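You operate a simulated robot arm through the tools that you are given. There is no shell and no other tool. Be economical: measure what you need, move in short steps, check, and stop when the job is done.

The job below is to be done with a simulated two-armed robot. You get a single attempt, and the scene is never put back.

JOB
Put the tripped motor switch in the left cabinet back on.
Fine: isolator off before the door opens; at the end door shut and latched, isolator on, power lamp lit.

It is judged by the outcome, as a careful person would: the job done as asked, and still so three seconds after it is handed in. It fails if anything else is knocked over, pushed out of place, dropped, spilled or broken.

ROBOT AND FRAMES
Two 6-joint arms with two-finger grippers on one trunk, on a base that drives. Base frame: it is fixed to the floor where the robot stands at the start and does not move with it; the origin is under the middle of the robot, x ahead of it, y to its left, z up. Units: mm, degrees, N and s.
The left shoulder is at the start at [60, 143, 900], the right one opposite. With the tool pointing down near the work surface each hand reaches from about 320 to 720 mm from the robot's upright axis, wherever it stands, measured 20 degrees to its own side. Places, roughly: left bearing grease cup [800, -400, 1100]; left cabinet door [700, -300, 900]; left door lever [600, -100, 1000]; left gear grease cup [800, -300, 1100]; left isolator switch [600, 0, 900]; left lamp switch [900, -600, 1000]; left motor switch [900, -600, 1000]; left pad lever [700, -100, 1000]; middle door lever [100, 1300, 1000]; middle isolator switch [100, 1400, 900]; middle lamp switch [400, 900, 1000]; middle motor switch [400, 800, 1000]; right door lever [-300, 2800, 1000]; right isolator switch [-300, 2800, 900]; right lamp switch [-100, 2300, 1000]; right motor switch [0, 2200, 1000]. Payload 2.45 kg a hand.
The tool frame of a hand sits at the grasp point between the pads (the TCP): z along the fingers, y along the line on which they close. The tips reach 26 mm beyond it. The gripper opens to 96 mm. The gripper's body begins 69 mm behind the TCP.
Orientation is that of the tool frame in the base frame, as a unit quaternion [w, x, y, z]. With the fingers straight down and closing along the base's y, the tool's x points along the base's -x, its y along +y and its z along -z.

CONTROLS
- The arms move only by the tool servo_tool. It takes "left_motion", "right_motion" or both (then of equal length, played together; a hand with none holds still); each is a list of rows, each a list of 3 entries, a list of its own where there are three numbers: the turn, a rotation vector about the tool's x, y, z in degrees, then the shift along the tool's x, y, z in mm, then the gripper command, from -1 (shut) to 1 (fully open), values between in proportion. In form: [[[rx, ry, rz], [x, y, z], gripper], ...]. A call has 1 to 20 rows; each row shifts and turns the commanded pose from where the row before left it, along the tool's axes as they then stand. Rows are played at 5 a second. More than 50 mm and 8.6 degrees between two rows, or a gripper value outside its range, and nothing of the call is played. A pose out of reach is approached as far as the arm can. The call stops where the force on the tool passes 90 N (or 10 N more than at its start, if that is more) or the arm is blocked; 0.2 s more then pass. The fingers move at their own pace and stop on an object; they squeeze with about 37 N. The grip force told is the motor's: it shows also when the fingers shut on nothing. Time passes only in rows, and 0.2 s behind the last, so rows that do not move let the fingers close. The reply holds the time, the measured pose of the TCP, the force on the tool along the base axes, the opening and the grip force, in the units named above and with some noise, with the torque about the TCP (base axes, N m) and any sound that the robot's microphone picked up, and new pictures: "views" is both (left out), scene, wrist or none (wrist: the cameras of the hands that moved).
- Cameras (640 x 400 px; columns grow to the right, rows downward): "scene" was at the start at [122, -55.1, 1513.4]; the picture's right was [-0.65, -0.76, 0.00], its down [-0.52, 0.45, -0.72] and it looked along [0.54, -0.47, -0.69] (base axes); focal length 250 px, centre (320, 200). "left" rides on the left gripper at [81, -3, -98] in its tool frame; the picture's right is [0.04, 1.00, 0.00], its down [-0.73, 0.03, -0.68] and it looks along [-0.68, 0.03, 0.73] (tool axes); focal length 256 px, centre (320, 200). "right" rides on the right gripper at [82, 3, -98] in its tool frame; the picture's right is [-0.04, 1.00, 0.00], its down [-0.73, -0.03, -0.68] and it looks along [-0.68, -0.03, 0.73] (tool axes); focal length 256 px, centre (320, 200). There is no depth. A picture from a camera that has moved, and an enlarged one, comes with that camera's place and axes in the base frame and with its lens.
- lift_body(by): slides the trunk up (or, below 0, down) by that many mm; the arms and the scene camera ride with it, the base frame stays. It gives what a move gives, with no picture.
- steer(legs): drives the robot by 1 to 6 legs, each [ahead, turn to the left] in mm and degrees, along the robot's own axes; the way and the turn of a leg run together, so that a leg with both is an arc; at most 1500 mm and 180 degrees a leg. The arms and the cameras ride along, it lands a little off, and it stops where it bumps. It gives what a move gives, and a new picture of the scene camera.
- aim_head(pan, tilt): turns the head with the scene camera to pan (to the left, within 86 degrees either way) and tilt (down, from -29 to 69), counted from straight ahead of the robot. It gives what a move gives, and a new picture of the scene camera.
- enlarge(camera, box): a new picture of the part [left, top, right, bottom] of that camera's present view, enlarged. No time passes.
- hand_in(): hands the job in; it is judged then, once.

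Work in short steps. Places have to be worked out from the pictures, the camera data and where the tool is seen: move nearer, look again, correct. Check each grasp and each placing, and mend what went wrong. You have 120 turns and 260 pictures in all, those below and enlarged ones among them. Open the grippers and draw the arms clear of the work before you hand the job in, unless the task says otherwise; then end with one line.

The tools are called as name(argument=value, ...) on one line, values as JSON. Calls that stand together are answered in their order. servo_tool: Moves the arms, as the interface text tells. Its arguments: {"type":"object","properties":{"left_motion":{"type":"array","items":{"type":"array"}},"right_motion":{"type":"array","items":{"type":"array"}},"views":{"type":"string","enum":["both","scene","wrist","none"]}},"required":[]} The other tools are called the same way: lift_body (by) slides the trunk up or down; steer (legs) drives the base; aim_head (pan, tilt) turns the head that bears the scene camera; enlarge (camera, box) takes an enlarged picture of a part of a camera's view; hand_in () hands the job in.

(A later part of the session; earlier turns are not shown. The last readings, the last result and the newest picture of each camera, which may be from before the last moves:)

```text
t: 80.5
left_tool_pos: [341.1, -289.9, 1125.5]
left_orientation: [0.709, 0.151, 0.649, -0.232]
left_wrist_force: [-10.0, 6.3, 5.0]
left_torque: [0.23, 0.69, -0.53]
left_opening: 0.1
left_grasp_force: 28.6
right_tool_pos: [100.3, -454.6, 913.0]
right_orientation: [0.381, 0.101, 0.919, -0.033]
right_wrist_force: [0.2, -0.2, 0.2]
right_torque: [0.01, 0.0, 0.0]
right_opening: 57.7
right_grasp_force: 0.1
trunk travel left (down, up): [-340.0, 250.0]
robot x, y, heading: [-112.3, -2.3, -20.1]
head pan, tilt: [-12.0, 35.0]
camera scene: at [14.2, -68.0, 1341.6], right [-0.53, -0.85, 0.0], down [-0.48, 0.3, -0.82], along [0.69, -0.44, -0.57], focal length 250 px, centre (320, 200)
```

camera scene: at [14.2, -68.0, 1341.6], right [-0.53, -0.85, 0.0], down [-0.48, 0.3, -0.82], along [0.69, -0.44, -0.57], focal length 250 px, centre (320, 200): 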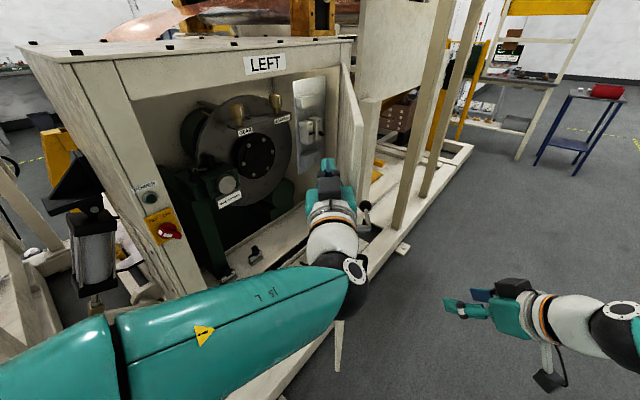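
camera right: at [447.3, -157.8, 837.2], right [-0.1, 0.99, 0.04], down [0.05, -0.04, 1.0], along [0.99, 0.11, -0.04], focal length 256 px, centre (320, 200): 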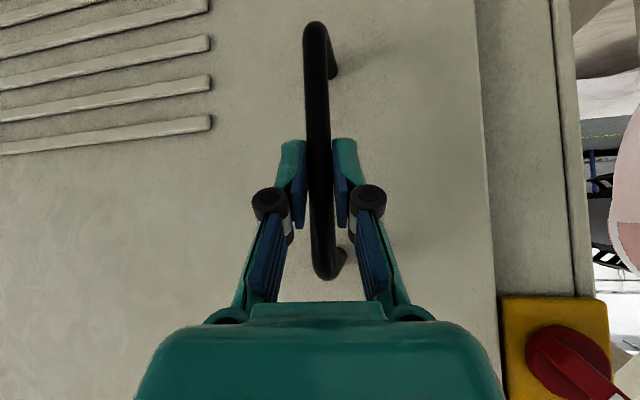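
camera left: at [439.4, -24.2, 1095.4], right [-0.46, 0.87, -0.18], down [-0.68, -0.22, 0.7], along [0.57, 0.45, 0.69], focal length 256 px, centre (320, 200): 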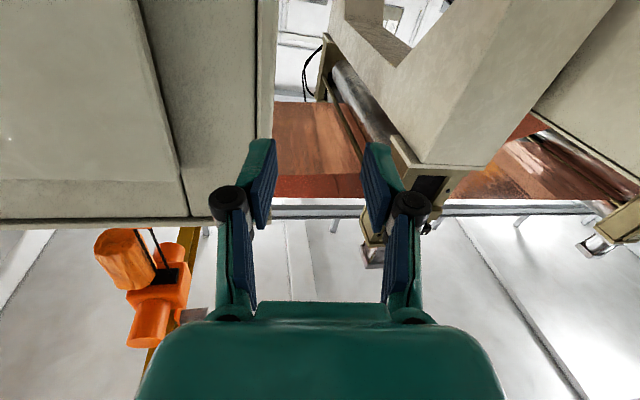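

The switch box is visible inside at the right. I sweep another 20°.

steer(legs=[[0, -22]])

enlarge(camera="scene", box=[130, 40, 330, 240])

```text
t: 82.2
left_tool_pos: [203.1, -441.9, 1127.0]
left_orientation: [0.651, 0.273, 0.609, -0.363]
left_wrist_force: [0.4, 0.8, -0.3]
left_torque: [0.01, -0.03, 0.0]
left_opening: 0.1
left_grasp_force: 28.4
right_tool_pos: [-81.4, -505.2, 911.7]
right_orientation: [0.366, 0.274, 0.883, -0.103]
right_wrist_force: [-0.1, -1.0, -0.2]
right_torque: [0.05, -0.01, 0.02]
right_opening: 57.5
right_grasp_force: 0.0
trunk travel left (down, up): [-340.0, 250.0]
robot x, y, heading: [-103.3, 3.6, -41.8]
head pan, tilt: [-12.0, 35.0]
camera scene: at [-10.4, -108.1, 1341.2], right [-0.81, -0.59, 0.0], down [-0.34, 0.47, -0.82], along [0.48, -0.66, -0.57], focal length 250 px, centre (320, 200)
```

scene: 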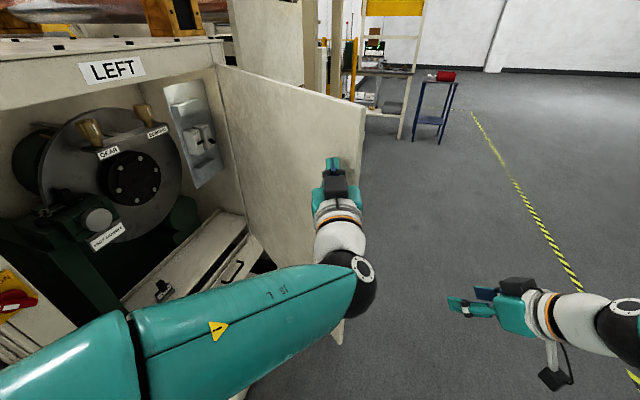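

```text
2.00 times, centred on (230, 140) of scene
camera zoom: at [-10.4, -108.1, 1341.2], right [-0.81, -0.59, 0.0], down [-0.34, 0.47, -0.82], along [0.48, -0.66, -0.57], focal length 500 px, centre (500, 320)
```

zoom: 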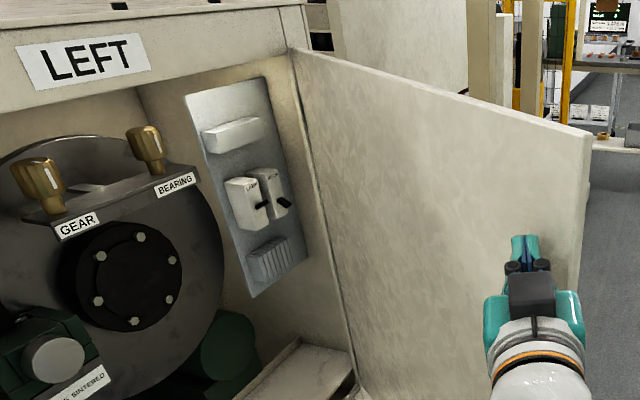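

The switches are on the right inner wall (about [887,-572,980]). I want the door wider open so the robot can stand there: drive ahead a little while turning right to push it further.

steer(legs=[[200, -10]])

```text
t: 83.8
left_tool_pos: [260.4, -640.4, 1125.3]
left_orientation: [0.618, 0.322, 0.583, -0.417]
left_wrist_force: [-1.6, 0.2, 0.1]
left_torque: [-0.05, -0.01, 0.02]
left_opening: 0.0
left_grasp_force: 29.0
right_tool_pos: [-30.1, -651.9, 912.6]
right_orientation: [0.355, 0.35, 0.856, -0.135]
right_wrist_force: [0.2, -0.4, -0.2]
right_torque: [0.06, -0.02, -0.03]
right_opening: 57.9
right_grasp_force: 0.0
trunk travel left (down, up): [-340.0, 250.0]
robot x, y, heading: [32.2, -143.4, -52.2]
head pan, tilt: [-12.0, 35.0]
camera scene: at [111.7, -271.3, 1341.1], right [-0.9, -0.44, 0.0], down [-0.25, 0.52, -0.82], along [0.36, -0.74, -0.57], focal length 250 px, centre (320, 200)
```

scene: 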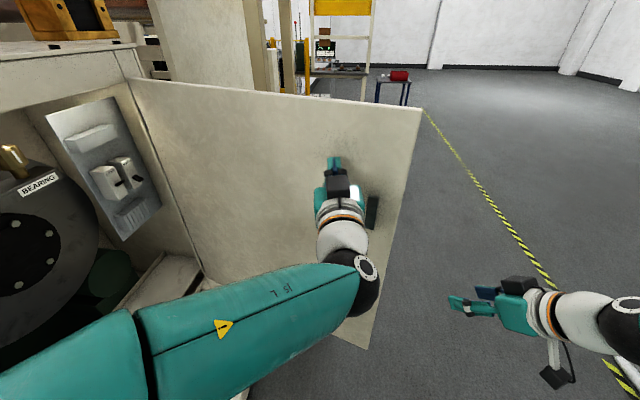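

The hand is about to touch the door again. I go on ahead.

steer(legs=[[150, -8]])

enlarge(camera="scene", box=[0, 80, 200, 280])

```text
t: 85.2
left_tool_pos: [278.0, -791.5, 1125.5]
left_orientation: [0.586, 0.364, 0.56, -0.458]
left_wrist_force: [0.4, -0.3, -0.6]
left_torque: [-0.01, -0.07, -0.04]
left_opening: 0.0
left_grasp_force: 28.2
right_tool_pos: [-13.7, -765.7, 913.5]
right_orientation: [0.345, 0.407, 0.831, -0.158]
right_wrist_force: [0.4, 0.1, 0.1]
right_torque: [0.02, -0.03, -0.02]
right_opening: 57.4
right_grasp_force: 0.1
trunk travel left (down, up): [-340.0, 250.0]
robot x, y, heading: [124.2, -268.6, -60.3]
head pan, tilt: [-12.0, 35.0]
camera scene: at [181.2, -405.9, 1341.0], right [-0.95, -0.3, 0.0], down [-0.18, 0.55, -0.82], along [0.25, -0.78, -0.58], focal length 250 px, centre (320, 200)
```

scene: 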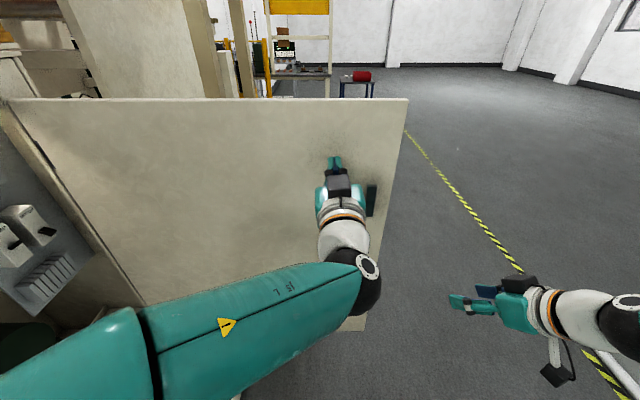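

```text
2.00 times, centred on (100, 180) of scene
camera zoom: at [181.2, -405.9, 1341.0], right [-0.95, -0.3, 0.0], down [-0.18, 0.55, -0.82], along [0.25, -0.78, -0.58], focal length 500 px, centre (760, 240)
```

zoom: 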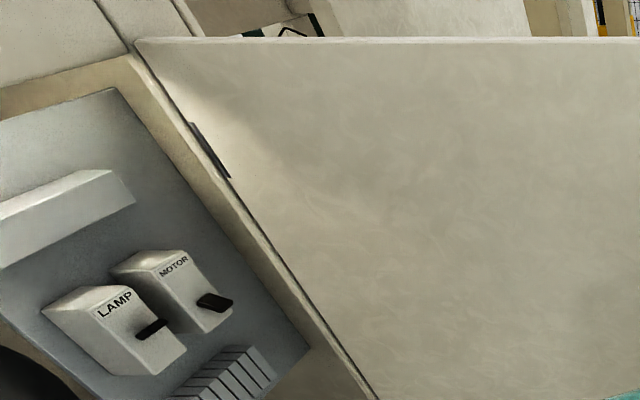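

MOTOR (nearer, toggle down) and LAMP breakers are readable. I push the door a bit further by driving 130 ahead.

steer(legs=[[130, -4]])

```text
t: 86.5
left_tool_pos: [300.8, -917.2, 1125.8]
left_orientation: [0.571, 0.382, 0.547, -0.478]
left_wrist_force: [-0.8, 0.3, 0.5]
left_torque: [-0.05, -0.04, -0.01]
left_opening: 0.0
left_grasp_force: 28.2
right_tool_pos: [12.4, -870.8, 913.0]
right_orientation: [0.34, 0.435, 0.816, -0.17]
right_wrist_force: [-0.5, -0.5, -1.7]
right_torque: [0.04, 0.03, 0.03]
right_opening: 57.3
right_grasp_force: 0.1
trunk travel left (down, up): [-340.0, 250.0]
robot x, y, heading: [186.3, -381.4, -64.2]
head pan, tilt: [-12.0, 35.0]
camera scene: at [233.5, -524.0, 1341.0], right [-0.97, -0.23, 0.0], down [-0.13, 0.56, -0.82], along [0.19, -0.8, -0.58], focal length 250 px, centre (320, 200)
```

scene: 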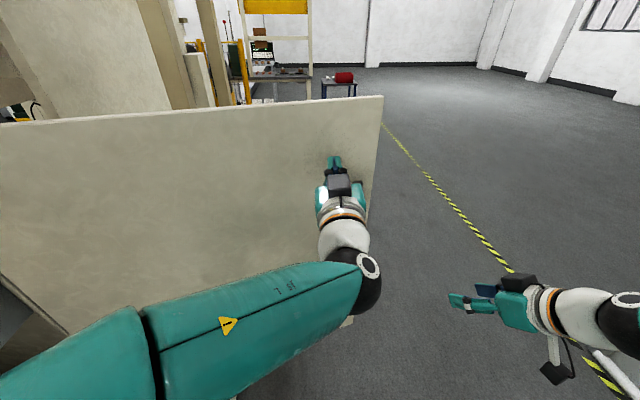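

Door is ~102° open. I back off 80 mm and turn left 44° to face the switch panel.

steer(legs=[[-80, 0], [0, 44]])

```text
t: 89.0
left_tool_pos: [456.4, -767.0, 1127.8]
left_orientation: [0.652, 0.271, 0.609, -0.36]
left_wrist_force: [-0.9, 0.3, 0.1]
left_torque: [0.0, 0.0, 0.01]
left_opening: 0.0
left_grasp_force: 28.5
right_tool_pos: [169.4, -833.3, 914.0]
right_orientation: [0.365, 0.273, 0.884, -0.105]
right_wrist_force: [-0.8, -0.5, -0.6]
right_torque: [-0.01, -0.03, 0.03]
right_opening: 57.5
right_grasp_force: 0.0
trunk travel left (down, up): [-340.0, 250.0]
robot x, y, heading: [143.9, -319.3, -45.6]
head pan, tilt: [-12.0, 35.0]
stopped in leg 2: the robot was blocked; the commanded pose is now the measured one
camera scene: at [232.4, -439.9, 1341.3], right [-0.84, -0.54, 0.0], down [-0.31, 0.48, -0.82], along [0.44, -0.69, -0.57], focal length 250 px, centre (320, 200)
```

scene: 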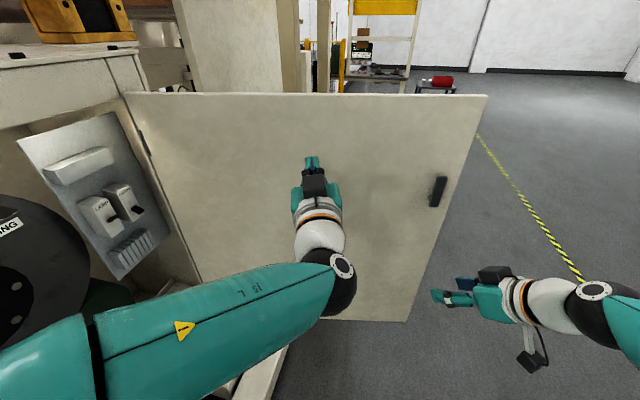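

Blocked, probably the left elbow against the cabinet. I turn back slightly and look to the left.

steer(legs=[[0, -6]])

aim_head(pan=45, tilt=40)

```text
t: 90.0
left_tool_pos: [407.7, -797.6, 1127.3]
left_orientation: [0.632, 0.303, 0.594, -0.395]
left_wrist_force: [0.4, 0.9, -1.0]
left_torque: [-0.03, -0.02, -0.03]
left_opening: 0.0
left_grasp_force: 28.5
right_tool_pos: [116.2, -831.5, 914.1]
right_orientation: [0.36, 0.32, 0.868, -0.124]
right_wrist_force: [0.1, 0.4, -0.2]
right_torque: [0.01, 0.05, 0.01]
right_opening: 57.6
right_grasp_force: 0.1
trunk travel left (down, up): [-340.0, 250.0]
robot x, y, heading: [146.7, -316.6, -51.7]
head pan, tilt: [-12.0, 35.0]
camera scene: at [222.1, -446.9, 1341.3], right [-0.9, -0.44, 0.0], down [-0.25, 0.51, -0.82], along [0.36, -0.73, -0.57], focal length 250 px, centre (320, 200)
```

scene: 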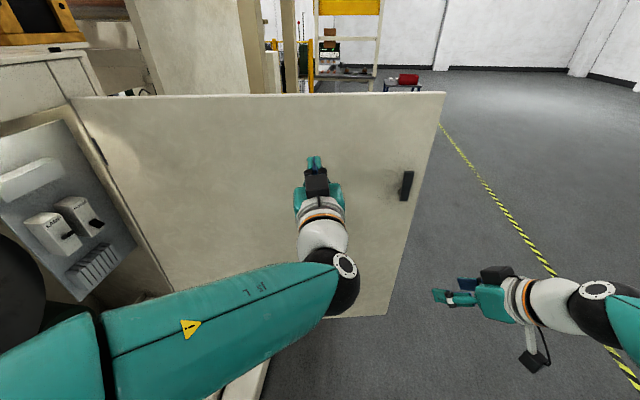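

```text
t: 91.2
left_tool_pos: [407.0, -797.7, 1128.0]
left_orientation: [0.632, 0.303, 0.594, -0.394]
left_wrist_force: [-0.6, -0.7, -0.1]
left_torque: [0.01, -0.02, 0.0]
left_opening: 0.0
left_grasp_force: 28.5
right_tool_pos: [116.1, -833.2, 914.0]
right_orientation: [0.359, 0.321, 0.867, -0.125]
right_wrist_force: [0.2, -0.2, 0.1]
right_torque: [0.01, 0.03, 0.01]
right_opening: 57.6
right_grasp_force: 0.0
trunk travel left (down, up): [-340.0, 250.0]
robot x, y, heading: [144.3, -319.3, -51.6]
head pan, tilt: [45.0, 40.0]
camera scene: at [267.5, -378.0, 1333.7], right [-0.12, -0.99, 0.0], down [-0.64, 0.08, -0.77], along [0.76, -0.09, -0.64], focal length 250 px, centre (320, 200)
```

scene: 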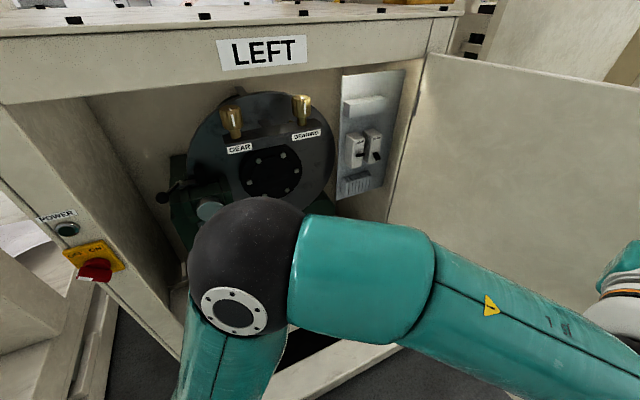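

The black elbow sits in front of the cabinet opening. I enlarge the breaker panel here before repositioning.

enlarge(camera="scene", box=[320, 60, 440, 210])

enlarge(camera="scene", box=[140, 80, 340, 230])

```text
2.67 times, centred on (380, 135) of scene
camera zoom: at [267.5, -378.0, 1333.7], right [-0.12, -0.99, 0.0], down [-0.64, 0.08, -0.77], along [0.76, -0.09, -0.64], focal length 666 px, centre (160, 373)
```

zoom: 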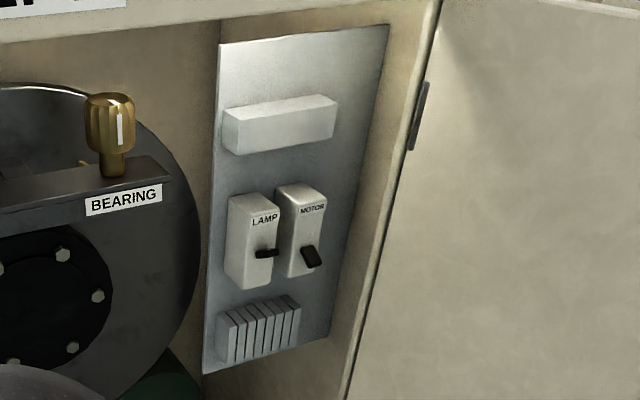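

```text
2.67 times, centred on (240, 155) of scene
camera zoom: at [267.5, -378.0, 1333.7], right [-0.12, -0.99, 0.0], down [-0.64, 0.08, -0.77], along [0.76, -0.09, -0.64], focal length 666 px, centre (533, 320)
```

zoom: 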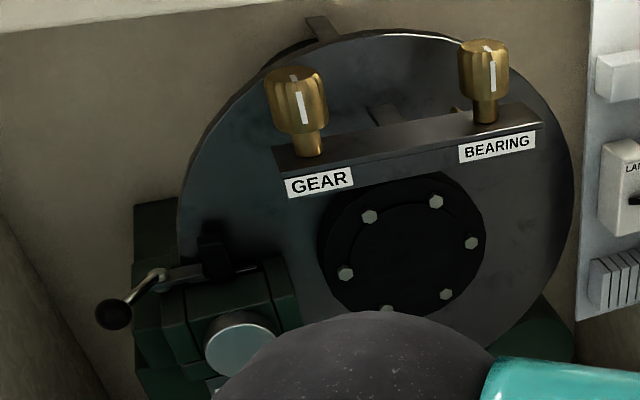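

Panel reading: LAMP toggle up (on), MOTOR toggle down (tripped), motor toggle ≈ [888,-618,965]. I back away 150 mm along the present heading and then turn left to about −25° so the elbow stays clear.

steer(legs=[[-190, 0], [0, 26]])

```text
t: 94.3
left_tool_pos: [474.3, -487.1, 1127.7]
left_orientation: [0.704, 0.162, 0.647, -0.242]
left_wrist_force: [0.1, 0.2, 0.5]
left_torque: [-0.03, -0.03, 0.02]
left_opening: 0.0
left_grasp_force: 28.5
right_tool_pos: [227.5, -645.9, 914.5]
right_orientation: [0.377, 0.116, 0.918, -0.04]
right_wrist_force: [-0.2, 0.6, -0.4]
right_torque: [0.0, -0.02, 0.04]
right_opening: 57.5
right_grasp_force: 0.0
trunk travel left (down, up): [-340.0, 250.0]
robot x, y, heading: [22.3, -181.9, -25.1]
head pan, tilt: [45.0, 40.0]
camera scene: at [158.9, -182.4, 1333.7], right [0.33, -0.94, 0.0], down [-0.61, -0.21, -0.77], along [0.72, 0.25, -0.64], focal length 250 px, centre (320, 200)
```

scene: 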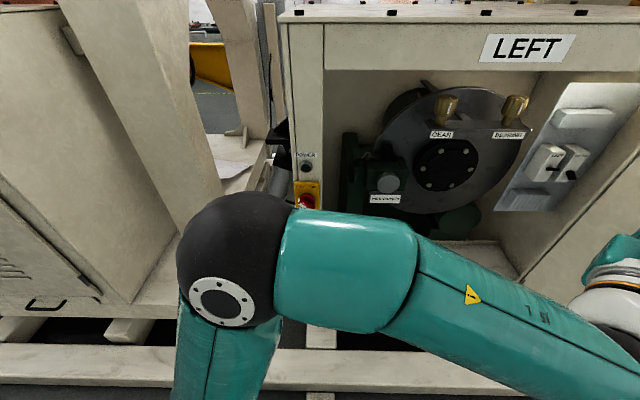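

I lower the trunk ~95 and extend the left hand forward, mimicking the posture that worked at the isolator.

lift_body(by=-95)

servo_tool(left_motion=[[[0, 0, 0], [9, 16, 36], -1], [[0, 0, 0], [9, 16, 36], -1], [[0, 0, 0], [9, 16, 36], -1], [[0, 0, 0], [9, 16, 36], -1], [[0, 0, 0], [9, 16, 36], -1], [[0, 0, 0], [0, 0, 0], -1]])

```text
t: 95.6
left_tool_pos: [474.4, -487.0, 1033.5]
left_orientation: [0.704, 0.162, 0.647, -0.242]
left_wrist_force: [0.7, -1.0, -0.5]
left_torque: [0.0, 0.02, -0.01]
left_opening: 0.1
left_grasp_force: 28.1
right_tool_pos: [227.7, -645.7, 819.5]
right_orientation: [0.378, 0.117, 0.917, -0.041]
right_wrist_force: [0.3, -0.5, -0.1]
right_torque: [-0.02, 0.01, 0.03]
right_opening: 57.5
right_grasp_force: 0.0
trunk travel left (down, up): [-245.0, 345.0]
robot x, y, heading: [22.1, -185.1, -25.7]
head pan, tilt: [45.0, 40.0]
```

```text
t: 97.0
left_tool_pos: [671.7, -527.8, 1002.0]
left_orientation: [0.704, 0.162, 0.648, -0.242]
left_wrist_force: [-0.2, 0.8, -0.9]
left_torque: [-0.03, 0.0, 0.02]
left_opening: 0.0
left_grasp_force: 28.3
right_tool_pos: [227.7, -647.9, 819.7]
right_orientation: [0.377, 0.116, 0.918, -0.04]
right_wrist_force: [0.1, -0.5, -0.8]
right_torque: [0.01, 0.0, 0.02]
right_opening: 57.7
right_grasp_force: 0.0
trunk travel left (down, up): [-245.0, 345.0]
robot x, y, heading: [22.9, -182.5, -25.5]
head pan, tilt: [45.0, 40.0]
camera scene: at [158.8, -182.3, 1238.7], right [0.33, -0.94, 0.0], down [-0.61, -0.21, -0.77], along [0.72, 0.25, -0.64], focal length 250 px, centre (320, 200)
camera left: at [590.7, -488.6, 909.6], right [0.55, 0.82, -0.12], down [-0.58, 0.49, 0.65], along [0.6, -0.29, 0.75], focal length 256 px, centre (320, 200)
```

scene: 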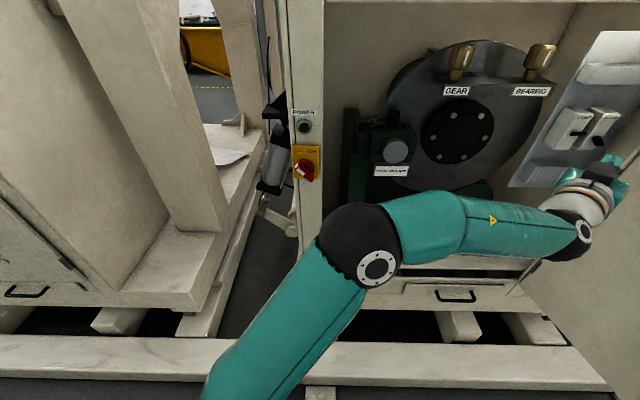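
left: 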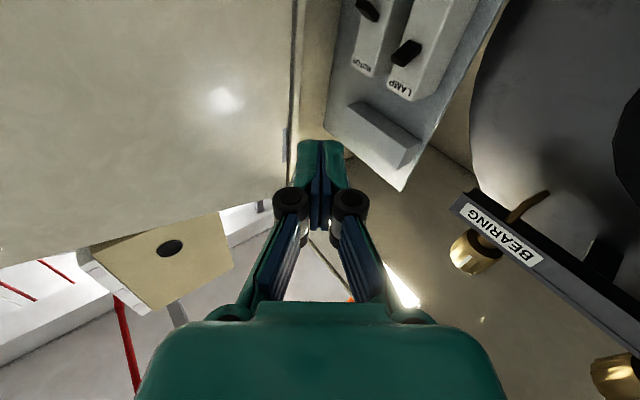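

The wrist camera sees both breakers (upside down). I enlarge it.

enlarge(camera="left", box=[310, 0, 510, 125])

```text
3.20 times, centred on (410, 62) of left
camera zoom: at [590.7, -488.6, 909.6], right [0.55, 0.82, -0.12], down [-0.58, 0.49, 0.65], along [0.6, -0.29, 0.75], focal length 819 px, centre (32, 640)
```

zoom: 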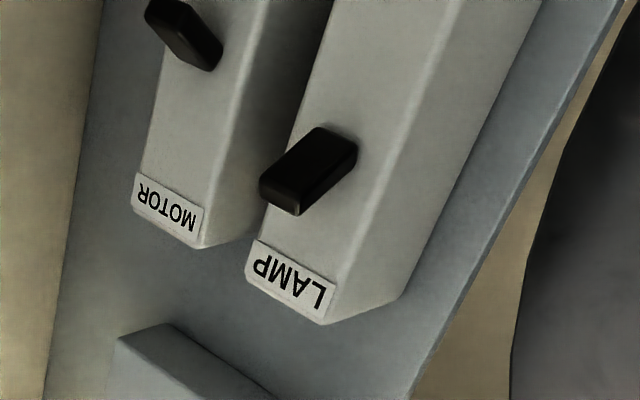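

The breakers face the front; MOTOR's toggle (down) is near [890,-620,974], LAMP's (up) near [865,-560,990]. I yaw the hand 25° left to come in more squarely, lower it and extend a bit.

servo_tool(left_motion=[[[-8.3, 0, 0], [0, 0, 0], -1], [[-8.3, 0, 0], [0, 0, 0], -1], [[-8.3, 0, 0], [0, 0, 0], -1], [[0, 0, 0], [22, -6, 17], -1], [[0, 0, 0], [22, -6, 17], -1], [[0, 0, 0], [22, -6, 17], -1], [[0, 0, 0], [0, 0, 0], -1]])

```text
t: 98.6
left_tool_pos: [727.3, -549.7, 944.5]
left_orientation: [0.724, 0.0, 0.684, -0.094]
left_wrist_force: [0.4, 0.8, -1.0]
left_torque: [0.0, 0.0, 0.01]
left_opening: 0.0
left_grasp_force: 29.0
right_tool_pos: [228.2, -646.7, 820.8]
right_orientation: [0.377, 0.117, 0.918, -0.041]
right_wrist_force: [0.8, -0.4, 0.5]
right_torque: [0.01, 0.02, 0.01]
right_opening: 57.7
right_grasp_force: 0.0
trunk travel left (down, up): [-245.0, 345.0]
robot x, y, heading: [23.0, -186.6, -25.7]
head pan, tilt: [45.0, 40.0]
camera scene: at [159.0, -182.2, 1239.7], right [0.33, -0.94, 0.0], down [-0.61, -0.21, -0.77], along [0.72, 0.25, -0.64], focal length 250 px, centre (320, 200)
camera left: at [634.1, -552.3, 858.3], right [0.14, 0.98, -0.17], down [-0.7, 0.22, 0.68], along [0.7, 0.02, 0.72], focal length 256 px, centre (320, 200)
```

scene: 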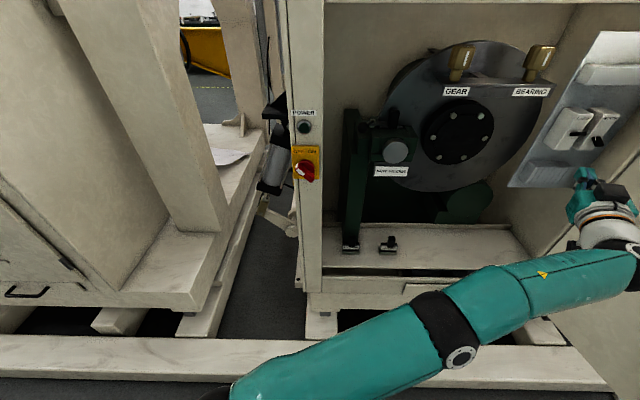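
left: 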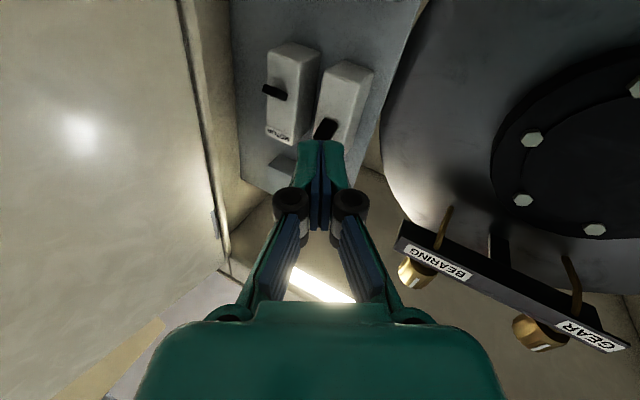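

Motor toggle now triangulates cleanly to [871,-612,971] and the arm is straight. I lower the tip slightly and drive 95 mm ahead, which leads directly under the toggle.

servo_tool(left_motion=[[[0, 0, 0], [12, 0, 0], -1], [[0, 0, 0], [0, 0, 0], -1]], views="none")

steer(legs=[[95, 0]])

servo_tool(left_motion=[[[0, 0, 0], [0, 0, 0], -1]], views="wrist")

```text
t: 99.2
left_tool_pos: [725.1, -556.4, 928.4]
left_orientation: [0.722, 0.004, 0.685, -0.095]
left_wrist_force: [-1.2, 0.6, 0.5]
left_torque: [0.0, 0.0, -0.03]
left_opening: 0.0
left_grasp_force: 28.5
right_tool_pos: [227.7, -648.9, 817.5]
right_orientation: [0.378, 0.117, 0.917, -0.04]
right_wrist_force: [-0.8, 0.3, 0.2]
right_torque: [0.0, 0.03, 0.04]
right_opening: 57.7
right_grasp_force: 0.1
trunk travel left (down, up): [-245.0, 345.0]
robot x, y, heading: [26.7, -186.8, -25.4]
head pan, tilt: [45.0, 40.0]
```

```text
t: 100.4
left_tool_pos: [823.3, -548.7, 884.9]
left_orientation: [0.703, -0.007, 0.704, -0.102]
left_wrist_force: [-0.1, 0.7, -1.0]
left_torque: [-0.04, -0.12, -0.08]
left_opening: 0.0
left_grasp_force: 28.5
right_tool_pos: [333.4, -652.8, 814.9]
right_orientation: [0.395, 0.13, 0.91, -0.018]
right_wrist_force: [1.0, 0.1, 0.2]
right_torque: [-0.02, 0.08, -0.05]
right_opening: 57.8
right_grasp_force: 0.0
trunk travel left (down, up): [-245.0, 345.0]
robot x, y, heading: [78.1, -211.1, -24.7]
head pan, tilt: [45.0, 40.0]
stopped in leg 1: the robot was blocked; the commanded pose is now the measured one
camera scene: at [175.5, -212.8, 1248.4], right [0.34, -0.94, 0.01], down [-0.58, -0.22, -0.78], along [0.74, 0.26, -0.62], focal length 250 px, centre (320, 200)
```

scene: 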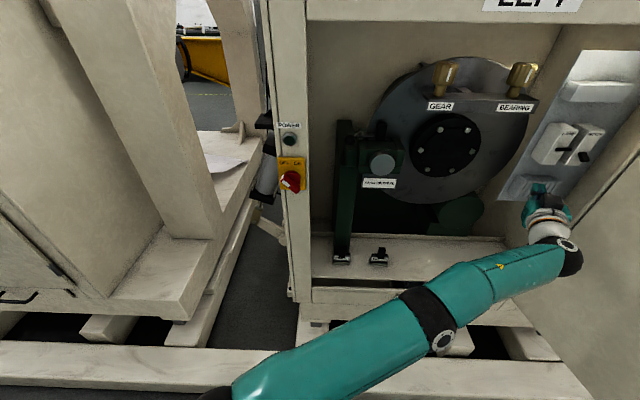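

```text
t: 100.7
left_tool_pos: [846.8, -544.7, 852.2]
left_orientation: [0.691, -0.008, 0.716, -0.103]
left_wrist_force: [1.4, 0.6, -0.9]
left_torque: [-0.01, -0.07, -0.07]
left_opening: 0.0
left_grasp_force: 28.6
right_tool_pos: [362.3, -651.7, 799.8]
right_orientation: [0.396, 0.178, 0.9, 0.023]
right_wrist_force: [1.7, 1.0, -0.8]
right_torque: [-0.07, 0.05, -0.03]
right_opening: 57.4
right_grasp_force: 0.0
trunk travel left (down, up): [-245.0, 345.0]
robot x, y, heading: [81.8, -211.8, -25.1]
head pan, tilt: [45.0, 40.0]
stopped in row 1 (right hand): the arm was blocked; the commanded pose is now the measured one
camera left: at [745.5, -547.2, 775.0], right [0.13, 0.97, -0.2], down [-0.64, 0.23, 0.74], along [0.76, 0.03, 0.65], focal length 256 px, centre (320, 200)
```

left: 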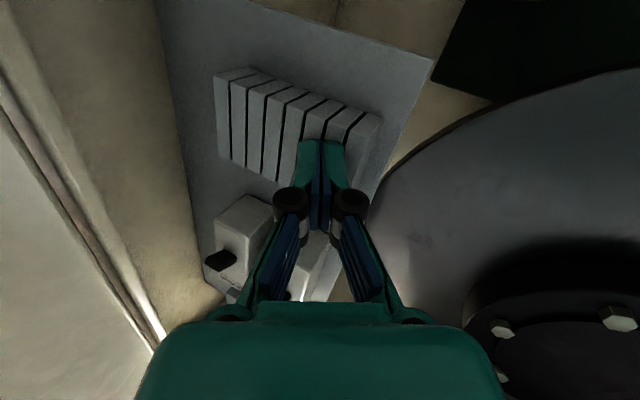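

The base was blocked (likely on the floor beam or right arm on the door) and the body tilted slightly. I back off at once.

steer(legs=[[-90, 0]])

aim_head(pan=-45, tilt=50)

```text
t: 101.4
left_tool_pos: [863.6, -511.5, 816.1]
left_orientation: [0.675, -0.017, 0.729, -0.114]
left_wrist_force: [0.3, 1.5, -0.5]
left_torque: [0.0, -0.03, -0.05]
left_opening: 0.0
left_grasp_force: 28.4
right_tool_pos: [391.6, -629.9, 786.4]
right_orientation: [0.388, 0.277, 0.875, 0.081]
right_wrist_force: [-0.6, -0.3, -0.3]
right_torque: [-0.03, 0.04, 0.0]
right_opening: 57.7
right_grasp_force: 0.1
trunk travel left (down, up): [-245.0, 345.0]
robot x, y, heading: [68.8, -209.6, -24.9]
head pan, tilt: [45.0, 40.0]
stopped in leg 1: the robot was blocked; the commanded pose is now the measured one
camera scene: at [171.4, -213.2, 1246.3], right [0.34, -0.94, 0.0], down [-0.58, -0.22, -0.78], along [0.73, 0.27, -0.62], focal length 250 px, centre (320, 200)
```

scene: 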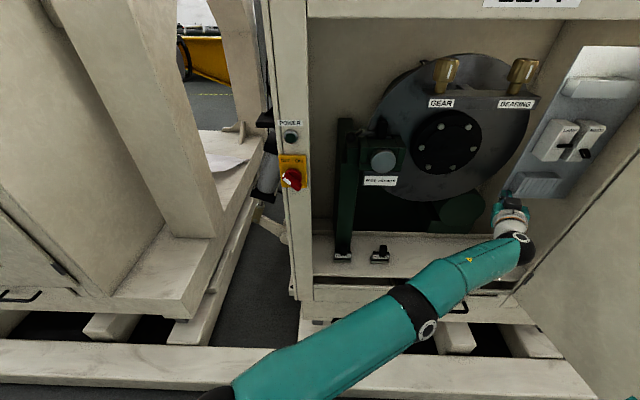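

```text
t: 103.1
left_tool_pos: [863.8, -516.4, 820.4]
left_orientation: [0.676, -0.017, 0.728, -0.114]
left_wrist_force: [0.2, -0.2, -0.4]
left_torque: [-0.01, 0.0, -0.04]
left_opening: 0.0
left_grasp_force: 28.2
right_tool_pos: [389.5, -633.3, 787.0]
right_orientation: [0.389, 0.277, 0.875, 0.081]
right_wrist_force: [0.4, 1.0, 0.7]
right_torque: [-0.01, -0.02, -0.01]
right_opening: 57.6
right_grasp_force: 0.1
trunk travel left (down, up): [-245.0, 345.0]
robot x, y, heading: [71.1, -206.6, -24.9]
head pan, tilt: [-45.0, 50.0]
camera scene: at [118.4, -318.2, 1230.6], right [-0.94, -0.34, -0.03], down [-0.25, 0.72, -0.64], along [0.24, -0.6, -0.76], focal length 250 px, centre (320, 200)
```

scene: 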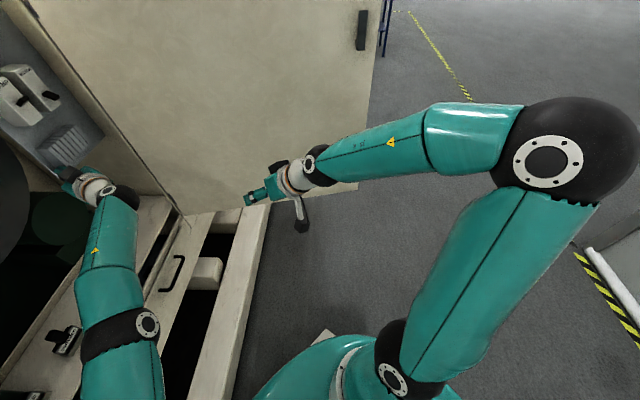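

The left elbow hangs low and presses on the cabinet's sill, tilting the body. I raise the trunk to free it.

lift_body(by=80)

servo_tool(left_motion=[[[0, 0, 0], [0, 0, 0], -1]], views="scene")

```text
t: 103.4
left_tool_pos: [865.5, -509.2, 813.1]
left_orientation: [0.67, -0.014, 0.731, -0.125]
left_wrist_force: [-37.8, -9.9, 16.4]
left_torque: [0.19, -0.77, -0.04]
left_opening: 0.2
left_grasp_force: 28.5
right_tool_pos: [404.2, -627.7, 779.5]
right_orientation: [0.381, 0.325, 0.859, 0.108]
right_wrist_force: [-0.7, 0.9, 1.5]
right_torque: [0.03, 0.03, 0.05]
right_opening: 57.5
right_grasp_force: 0.0
trunk travel left (down, up): [-248.0, 342.0]
robot x, y, heading: [69.3, -212.1, -24.8]
head pan, tilt: [-45.0, 50.0]
stopped: the arm was blocked; the commanded pose is now the measured one
```

```text
t: 103.8
left_tool_pos: [867.4, -505.3, 809.1]
left_orientation: [0.669, -0.018, 0.733, -0.12]
left_wrist_force: [-44.6, -0.4, 12.1]
left_torque: [-0.01, -0.65, -0.01]
left_opening: 0.0
left_grasp_force: 27.9
right_tool_pos: [403.5, -628.6, 780.5]
right_orientation: [0.381, 0.323, 0.86, 0.105]
right_wrist_force: [0.6, 0.0, -0.1]
right_torque: [-0.02, -0.03, -0.01]
right_opening: 57.8
right_grasp_force: 0.2
trunk travel left (down, up): [-248.0, 342.0]
robot x, y, heading: [72.5, -210.8, -25.2]
head pan, tilt: [-45.0, 50.0]
camera scene: at [111.5, -314.4, 1233.9], right [-0.94, -0.34, -0.03], down [-0.24, 0.72, -0.65], along [0.24, -0.6, -0.76], focal length 250 px, centre (320, 200)
```

scene: 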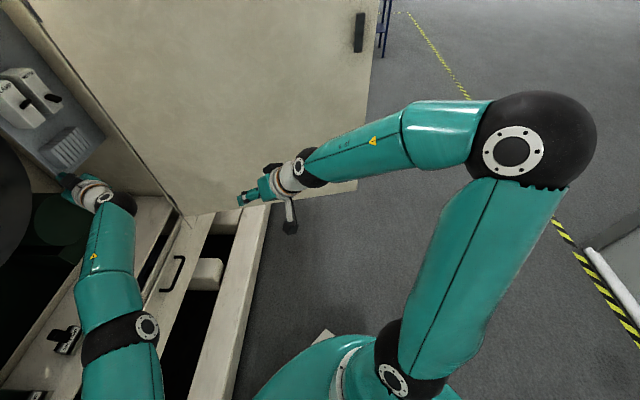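

The left hand is pressing ahead. I move it up and back a little with the arm.

servo_tool(left_motion=[[[0, 0, 0], [-10, 0, -10], -1], [[0, 0, 0], [-15, 0, -10], -1], [[0, 0, 0], [-20, 0, -10], -1], [[0, 0, 0], [-20, 0, -10], -1], [[0, 0, 0], [0, 0, 0], -1]], views="scene")

```text
t: 104.5
left_tool_pos: [881.5, -479.7, 801.5]
left_orientation: [0.656, -0.028, 0.745, -0.118]
left_wrist_force: [0.9, 0.2, -1.7]
left_torque: [-0.02, -0.14, -0.02]
left_opening: 0.1
left_grasp_force: 28.3
right_tool_pos: [427.6, -624.7, 763.3]
right_orientation: [0.369, 0.346, 0.855, 0.119]
right_wrist_force: [0.4, 0.2, -0.4]
right_torque: [-0.01, 0.08, -0.02]
right_opening: 57.7
right_grasp_force: 0.1
trunk travel left (down, up): [-248.0, 342.0]
robot x, y, heading: [67.6, -207.7, -24.7]
head pan, tilt: [-45.0, 50.0]
stopped in row 3 (right hand): the arm was blocked; the commanded pose is now the measured one
camera scene: at [122.1, -315.6, 1232.7], right [-0.94, -0.34, -0.02], down [-0.25, 0.72, -0.64], along [0.24, -0.6, -0.76], focal length 250 px, centre (320, 200)
```

scene: 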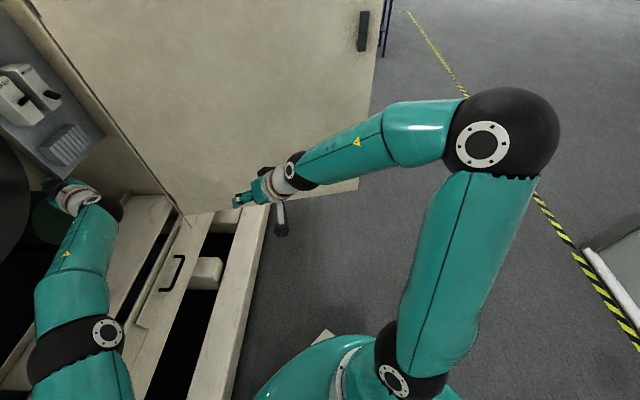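

Force is gone now. I try backing off again.

steer(legs=[[-100, 0]])

```text
t: 105.6
left_tool_pos: [794.7, -447.6, 806.6]
left_orientation: [0.658, -0.026, 0.743, -0.119]
left_wrist_force: [0.2, -0.4, -0.1]
left_torque: [0.03, 0.01, 0.02]
left_opening: 0.4
left_grasp_force: 28.3
right_tool_pos: [336.6, -582.3, 768.4]
right_orientation: [0.369, 0.334, 0.861, 0.103]
right_wrist_force: [0.2, -0.1, -0.8]
right_torque: [-0.02, -0.01, -0.01]
right_opening: 57.5
right_grasp_force: 0.1
trunk travel left (down, up): [-248.0, 342.0]
robot x, y, heading: [-17.3, -167.6, -25.1]
head pan, tilt: [-45.0, 50.0]
camera scene: at [60.2, -266.6, 1227.5], right [-0.94, -0.34, 0.0], down [-0.26, 0.72, -0.64], along [0.22, -0.6, -0.77], focal length 250 px, centre (320, 200)
```

scene: 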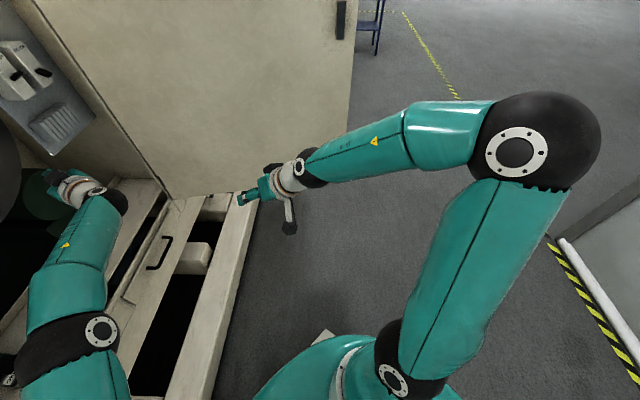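

Freed and upright again. I look at the cabinet interior to check that nothing was disturbed.

aim_head(pan=38, tilt=40)

enlarge(camera="scene", box=[200, 20, 500, 330])

```text
t: 107.2
left_tool_pos: [794.3, -447.2, 808.3]
left_orientation: [0.658, -0.026, 0.743, -0.12]
left_wrist_force: [-0.3, -0.1, 0.2]
left_torque: [0.03, 0.03, 0.01]
left_opening: 0.0
left_grasp_force: 27.6
right_tool_pos: [337.5, -582.7, 769.5]
right_orientation: [0.37, 0.335, 0.86, 0.103]
right_wrist_force: [-0.3, 0.1, -0.5]
right_torque: [-0.01, 0.02, 0.02]
right_opening: 57.7
right_grasp_force: 0.0
trunk travel left (down, up): [-248.0, 342.0]
robot x, y, heading: [-20.6, -166.3, -25.2]
head pan, tilt: [38.0, 40.0]
camera scene: at [116.8, -175.3, 1241.6], right [0.22, -0.97, 0.0], down [-0.63, -0.14, -0.77], along [0.75, 0.17, -0.64], focal length 250 px, centre (320, 200)
```

scene: 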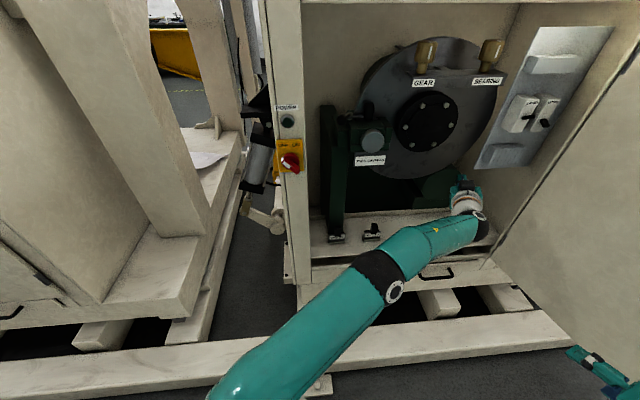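

```text
1.29 times, centred on (350, 175) of scene
camera zoom: at [116.8, -175.3, 1241.6], right [0.22, -0.97, 0.0], down [-0.63, -0.14, -0.77], along [0.75, 0.17, -0.64], focal length 322 px, centre (281, 232)
```

zoom: 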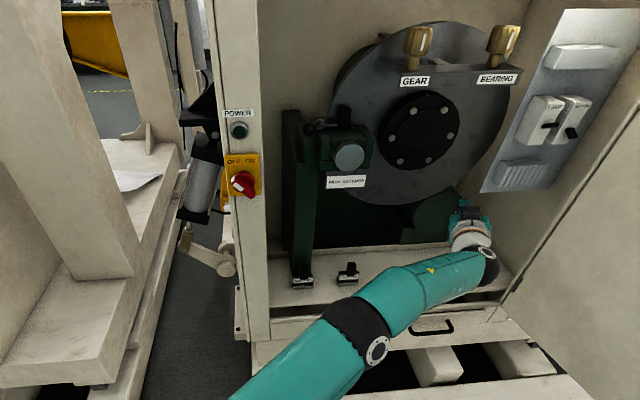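

All looks undisturbed. I back out another 130 mm, then raise the trunk by 165 so the arm comes in well above the sill.

steer(legs=[[-130, 0]])

lift_body(by=165)

servo_tool(left_motion=[[[0, 0, 0], [0, 0, 0], -1]])

```text
t: 108.5
left_tool_pos: [675.7, -391.5, 809.9]
left_orientation: [0.658, -0.027, 0.743, -0.118]
left_wrist_force: [0.1, 0.7, 0.5]
left_torque: [0.02, 0.0, -0.02]
left_opening: 0.1
left_grasp_force: 28.9
right_tool_pos: [217.4, -526.5, 770.1]
right_orientation: [0.37, 0.334, 0.861, 0.105]
right_wrist_force: [-0.3, -0.3, -0.8]
right_torque: [0.01, 0.03, 0.01]
right_opening: 57.7
right_grasp_force: 0.1
trunk travel left (down, up): [-248.0, 342.0]
robot x, y, heading: [-139.9, -113.0, -25.0]
head pan, tilt: [38.0, 40.0]
camera scene: at [-2.5, -119.6, 1241.7], right [0.23, -0.97, 0.0], down [-0.63, -0.14, -0.77], along [0.75, 0.17, -0.64], focal length 250 px, centre (320, 200)
```

scene: 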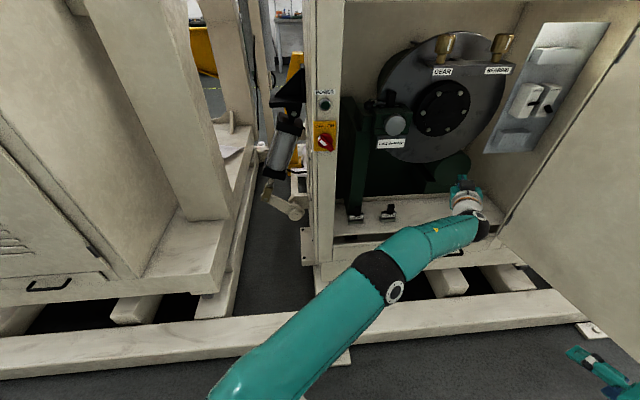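

```text
t: 110.4
left_tool_pos: [675.5, -390.8, 973.9]
left_orientation: [0.658, -0.026, 0.743, -0.119]
left_wrist_force: [0.2, -0.2, -0.1]
left_torque: [0.0, 0.0, 0.02]
left_opening: 0.0
left_grasp_force: 28.2
right_tool_pos: [218.2, -527.5, 934.5]
right_orientation: [0.369, 0.336, 0.86, 0.105]
right_wrist_force: [0.0, 0.2, -0.9]
right_torque: [0.01, 0.0, 0.01]
right_opening: 57.7
right_grasp_force: 0.1
trunk travel left (down, up): [-413.0, 177.0]
robot x, y, heading: [-138.7, -110.2, -25.0]
head pan, tilt: [38.0, 40.0]
```

```text
t: 110.8
left_tool_pos: [675.4, -391.0, 972.9]
left_orientation: [0.658, -0.027, 0.743, -0.119]
left_wrist_force: [-0.2, 0.6, -0.4]
left_torque: [-0.02, -0.01, 0.02]
left_opening: 0.0
left_grasp_force: 27.8
right_tool_pos: [216.9, -527.5, 935.4]
right_orientation: [0.369, 0.336, 0.86, 0.105]
right_wrist_force: [0.7, -0.4, 0.3]
right_torque: [-0.02, 0.01, -0.03]
right_opening: 57.7
right_grasp_force: 0.1
trunk travel left (down, up): [-413.0, 177.0]
robot x, y, heading: [-138.1, -108.4, -25.1]
head pan, tilt: [38.0, 40.0]
camera scene: at [-2.0, -119.9, 1406.6], right [0.23, -0.97, 0.0], down [-0.63, -0.14, -0.77], along [0.75, 0.17, -0.64], focal length 250 px, centre (320, 200)
camera left: at [566.5, -396.8, 905.1], right [0.11, 0.96, -0.25], down [-0.57, 0.27, 0.78], along [0.82, 0.06, 0.57], focal length 256 px, centre (320, 200)
```

scene: 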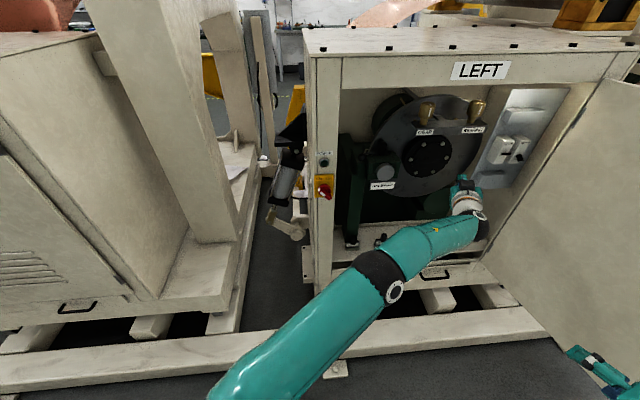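
left: 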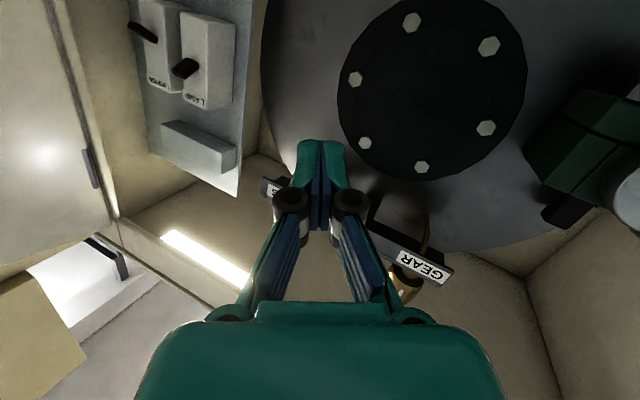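

The arm is straight and high. I draw the hand back and right relative to the robot, and level its roll and pitch.

servo_tool(left_motion=[[[0, 0, 0], [14.7, -29, -28], -1], [[0, 0, 0], [14.7, -29, -28], -1], [[0, 0, 0], [14.7, -29, -28], -1], [[0, -4, 6.2], [0, 0, 0], -1], [[0, -4, 6.2], [0, 0, 0], -1], [[0, 0, 0], [0, 0, 0], -1]])

```text
t: 112.2
left_tool_pos: [576.8, -472.4, 958.3]
left_orientation: [0.717, 0.045, 0.694, -0.044]
left_wrist_force: [0.1, -0.3, 0.0]
left_torque: [0.02, -0.01, -0.03]
left_opening: 0.0
left_grasp_force: 28.3
right_tool_pos: [218.1, -526.2, 934.3]
right_orientation: [0.37, 0.336, 0.86, 0.105]
right_wrist_force: [0.5, 0.1, -0.1]
right_torque: [-0.02, -0.01, 0.01]
right_opening: 57.3
right_grasp_force: 0.0
trunk travel left (down, up): [-413.0, 177.0]
robot x, y, heading: [-141.0, -111.2, -25.1]
head pan, tilt: [38.0, 40.0]
camera scene: at [-2.2, -120.0, 1406.6], right [0.23, -0.97, 0.0], down [-0.63, -0.14, -0.77], along [0.75, 0.17, -0.64], focal length 250 px, centre (320, 200)
camera left: at [479.8, -463.0, 873.6], right [0.13, 0.99, -0.04], down [-0.69, 0.12, 0.71], along [0.71, -0.07, 0.7], focal length 256 px, centre (320, 200)
```

scene: 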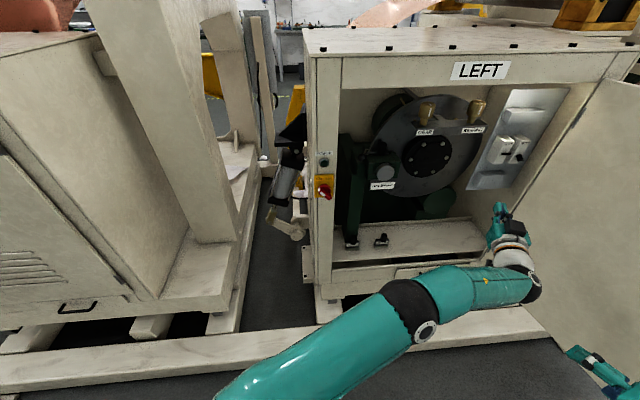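
left: 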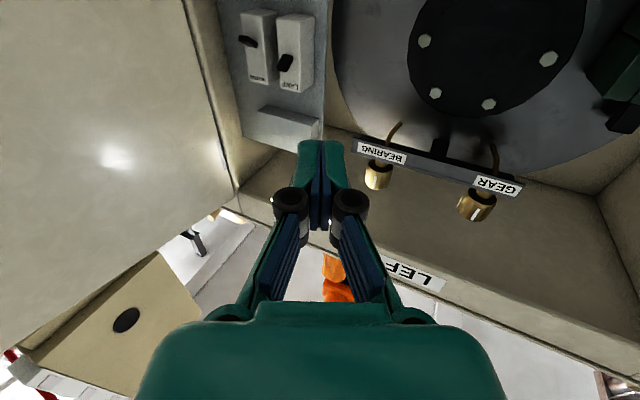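

Good posture. I drive 220 mm ahead toward the breaker panel.

steer(legs=[[220, 0]])

servo_tool(left_motion=[[[0, 0, 0], [0, 0, 0], -1]], views="wrist")

```text
t: 113.9
left_tool_pos: [763.7, -564.4, 960.8]
left_orientation: [0.718, 0.049, 0.693, -0.046]
left_wrist_force: [-0.8, 0.5, 0.5]
left_torque: [0.03, -0.01, 0.08]
left_opening: 0.2
left_grasp_force: 28.5
right_tool_pos: [408.4, -622.3, 934.6]
right_orientation: [0.369, 0.347, 0.855, 0.111]
right_wrist_force: [0.9, -0.6, -0.8]
right_torque: [0.01, -0.04, 0.05]
right_opening: 57.7
right_grasp_force: 0.3
trunk travel left (down, up): [-413.0, 177.0]
robot x, y, heading: [53.8, -207.3, -25.1]
head pan, tilt: [38.0, 40.0]
camera scene: at [165.2, -207.5, 1411.1], right [0.22, -0.97, 0.01], down [-0.61, -0.15, -0.78], along [0.76, 0.17, -0.63], focal length 250 px, centre (320, 200)
```

scene: 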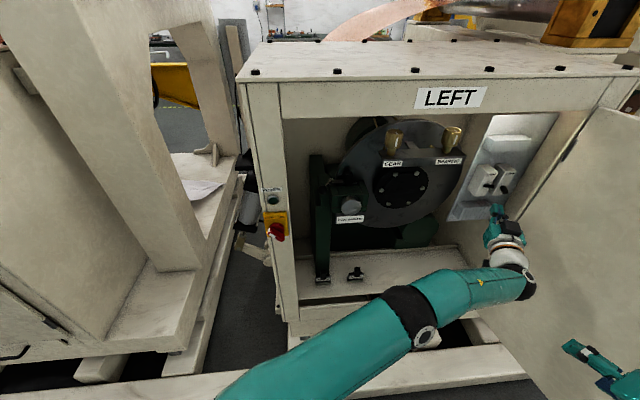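

```text
t: 114.4
left_tool_pos: [788.6, -559.5, 921.9]
left_orientation: [0.703, 0.054, 0.707, -0.044]
left_wrist_force: [2.0, -0.2, -1.7]
left_torque: [-0.02, -0.1, -0.02]
left_opening: 0.0
left_grasp_force: 28.0
right_tool_pos: [443.6, -632.5, 907.8]
right_orientation: [0.348, 0.357, 0.859, 0.116]
right_wrist_force: [1.4, -0.4, -0.9]
right_torque: [0.01, 0.03, -0.01]
right_opening: 57.9
right_grasp_force: 0.1
trunk travel left (down, up): [-413.0, 177.0]
robot x, y, heading: [53.6, -201.7, -25.1]
head pan, tilt: [38.0, 40.0]
stopped in row 1 (left hand): the arm was blocked; the commanded pose is now the measured one
camera left: at [689.4, -547.8, 839.8], right [0.14, 0.99, -0.03], down [-0.66, 0.11, 0.74], along [0.73, -0.09, 0.67], focal length 256 px, centre (320, 200)
```

left: 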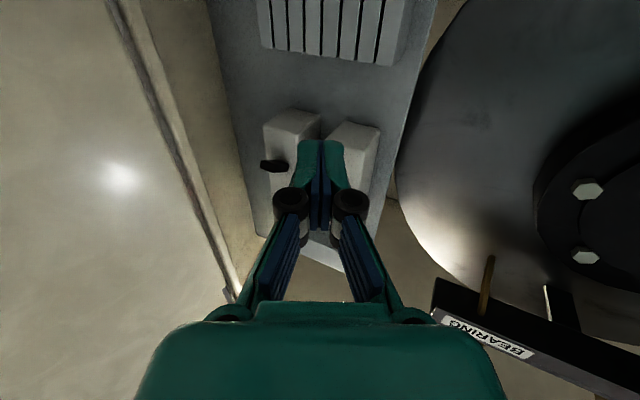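

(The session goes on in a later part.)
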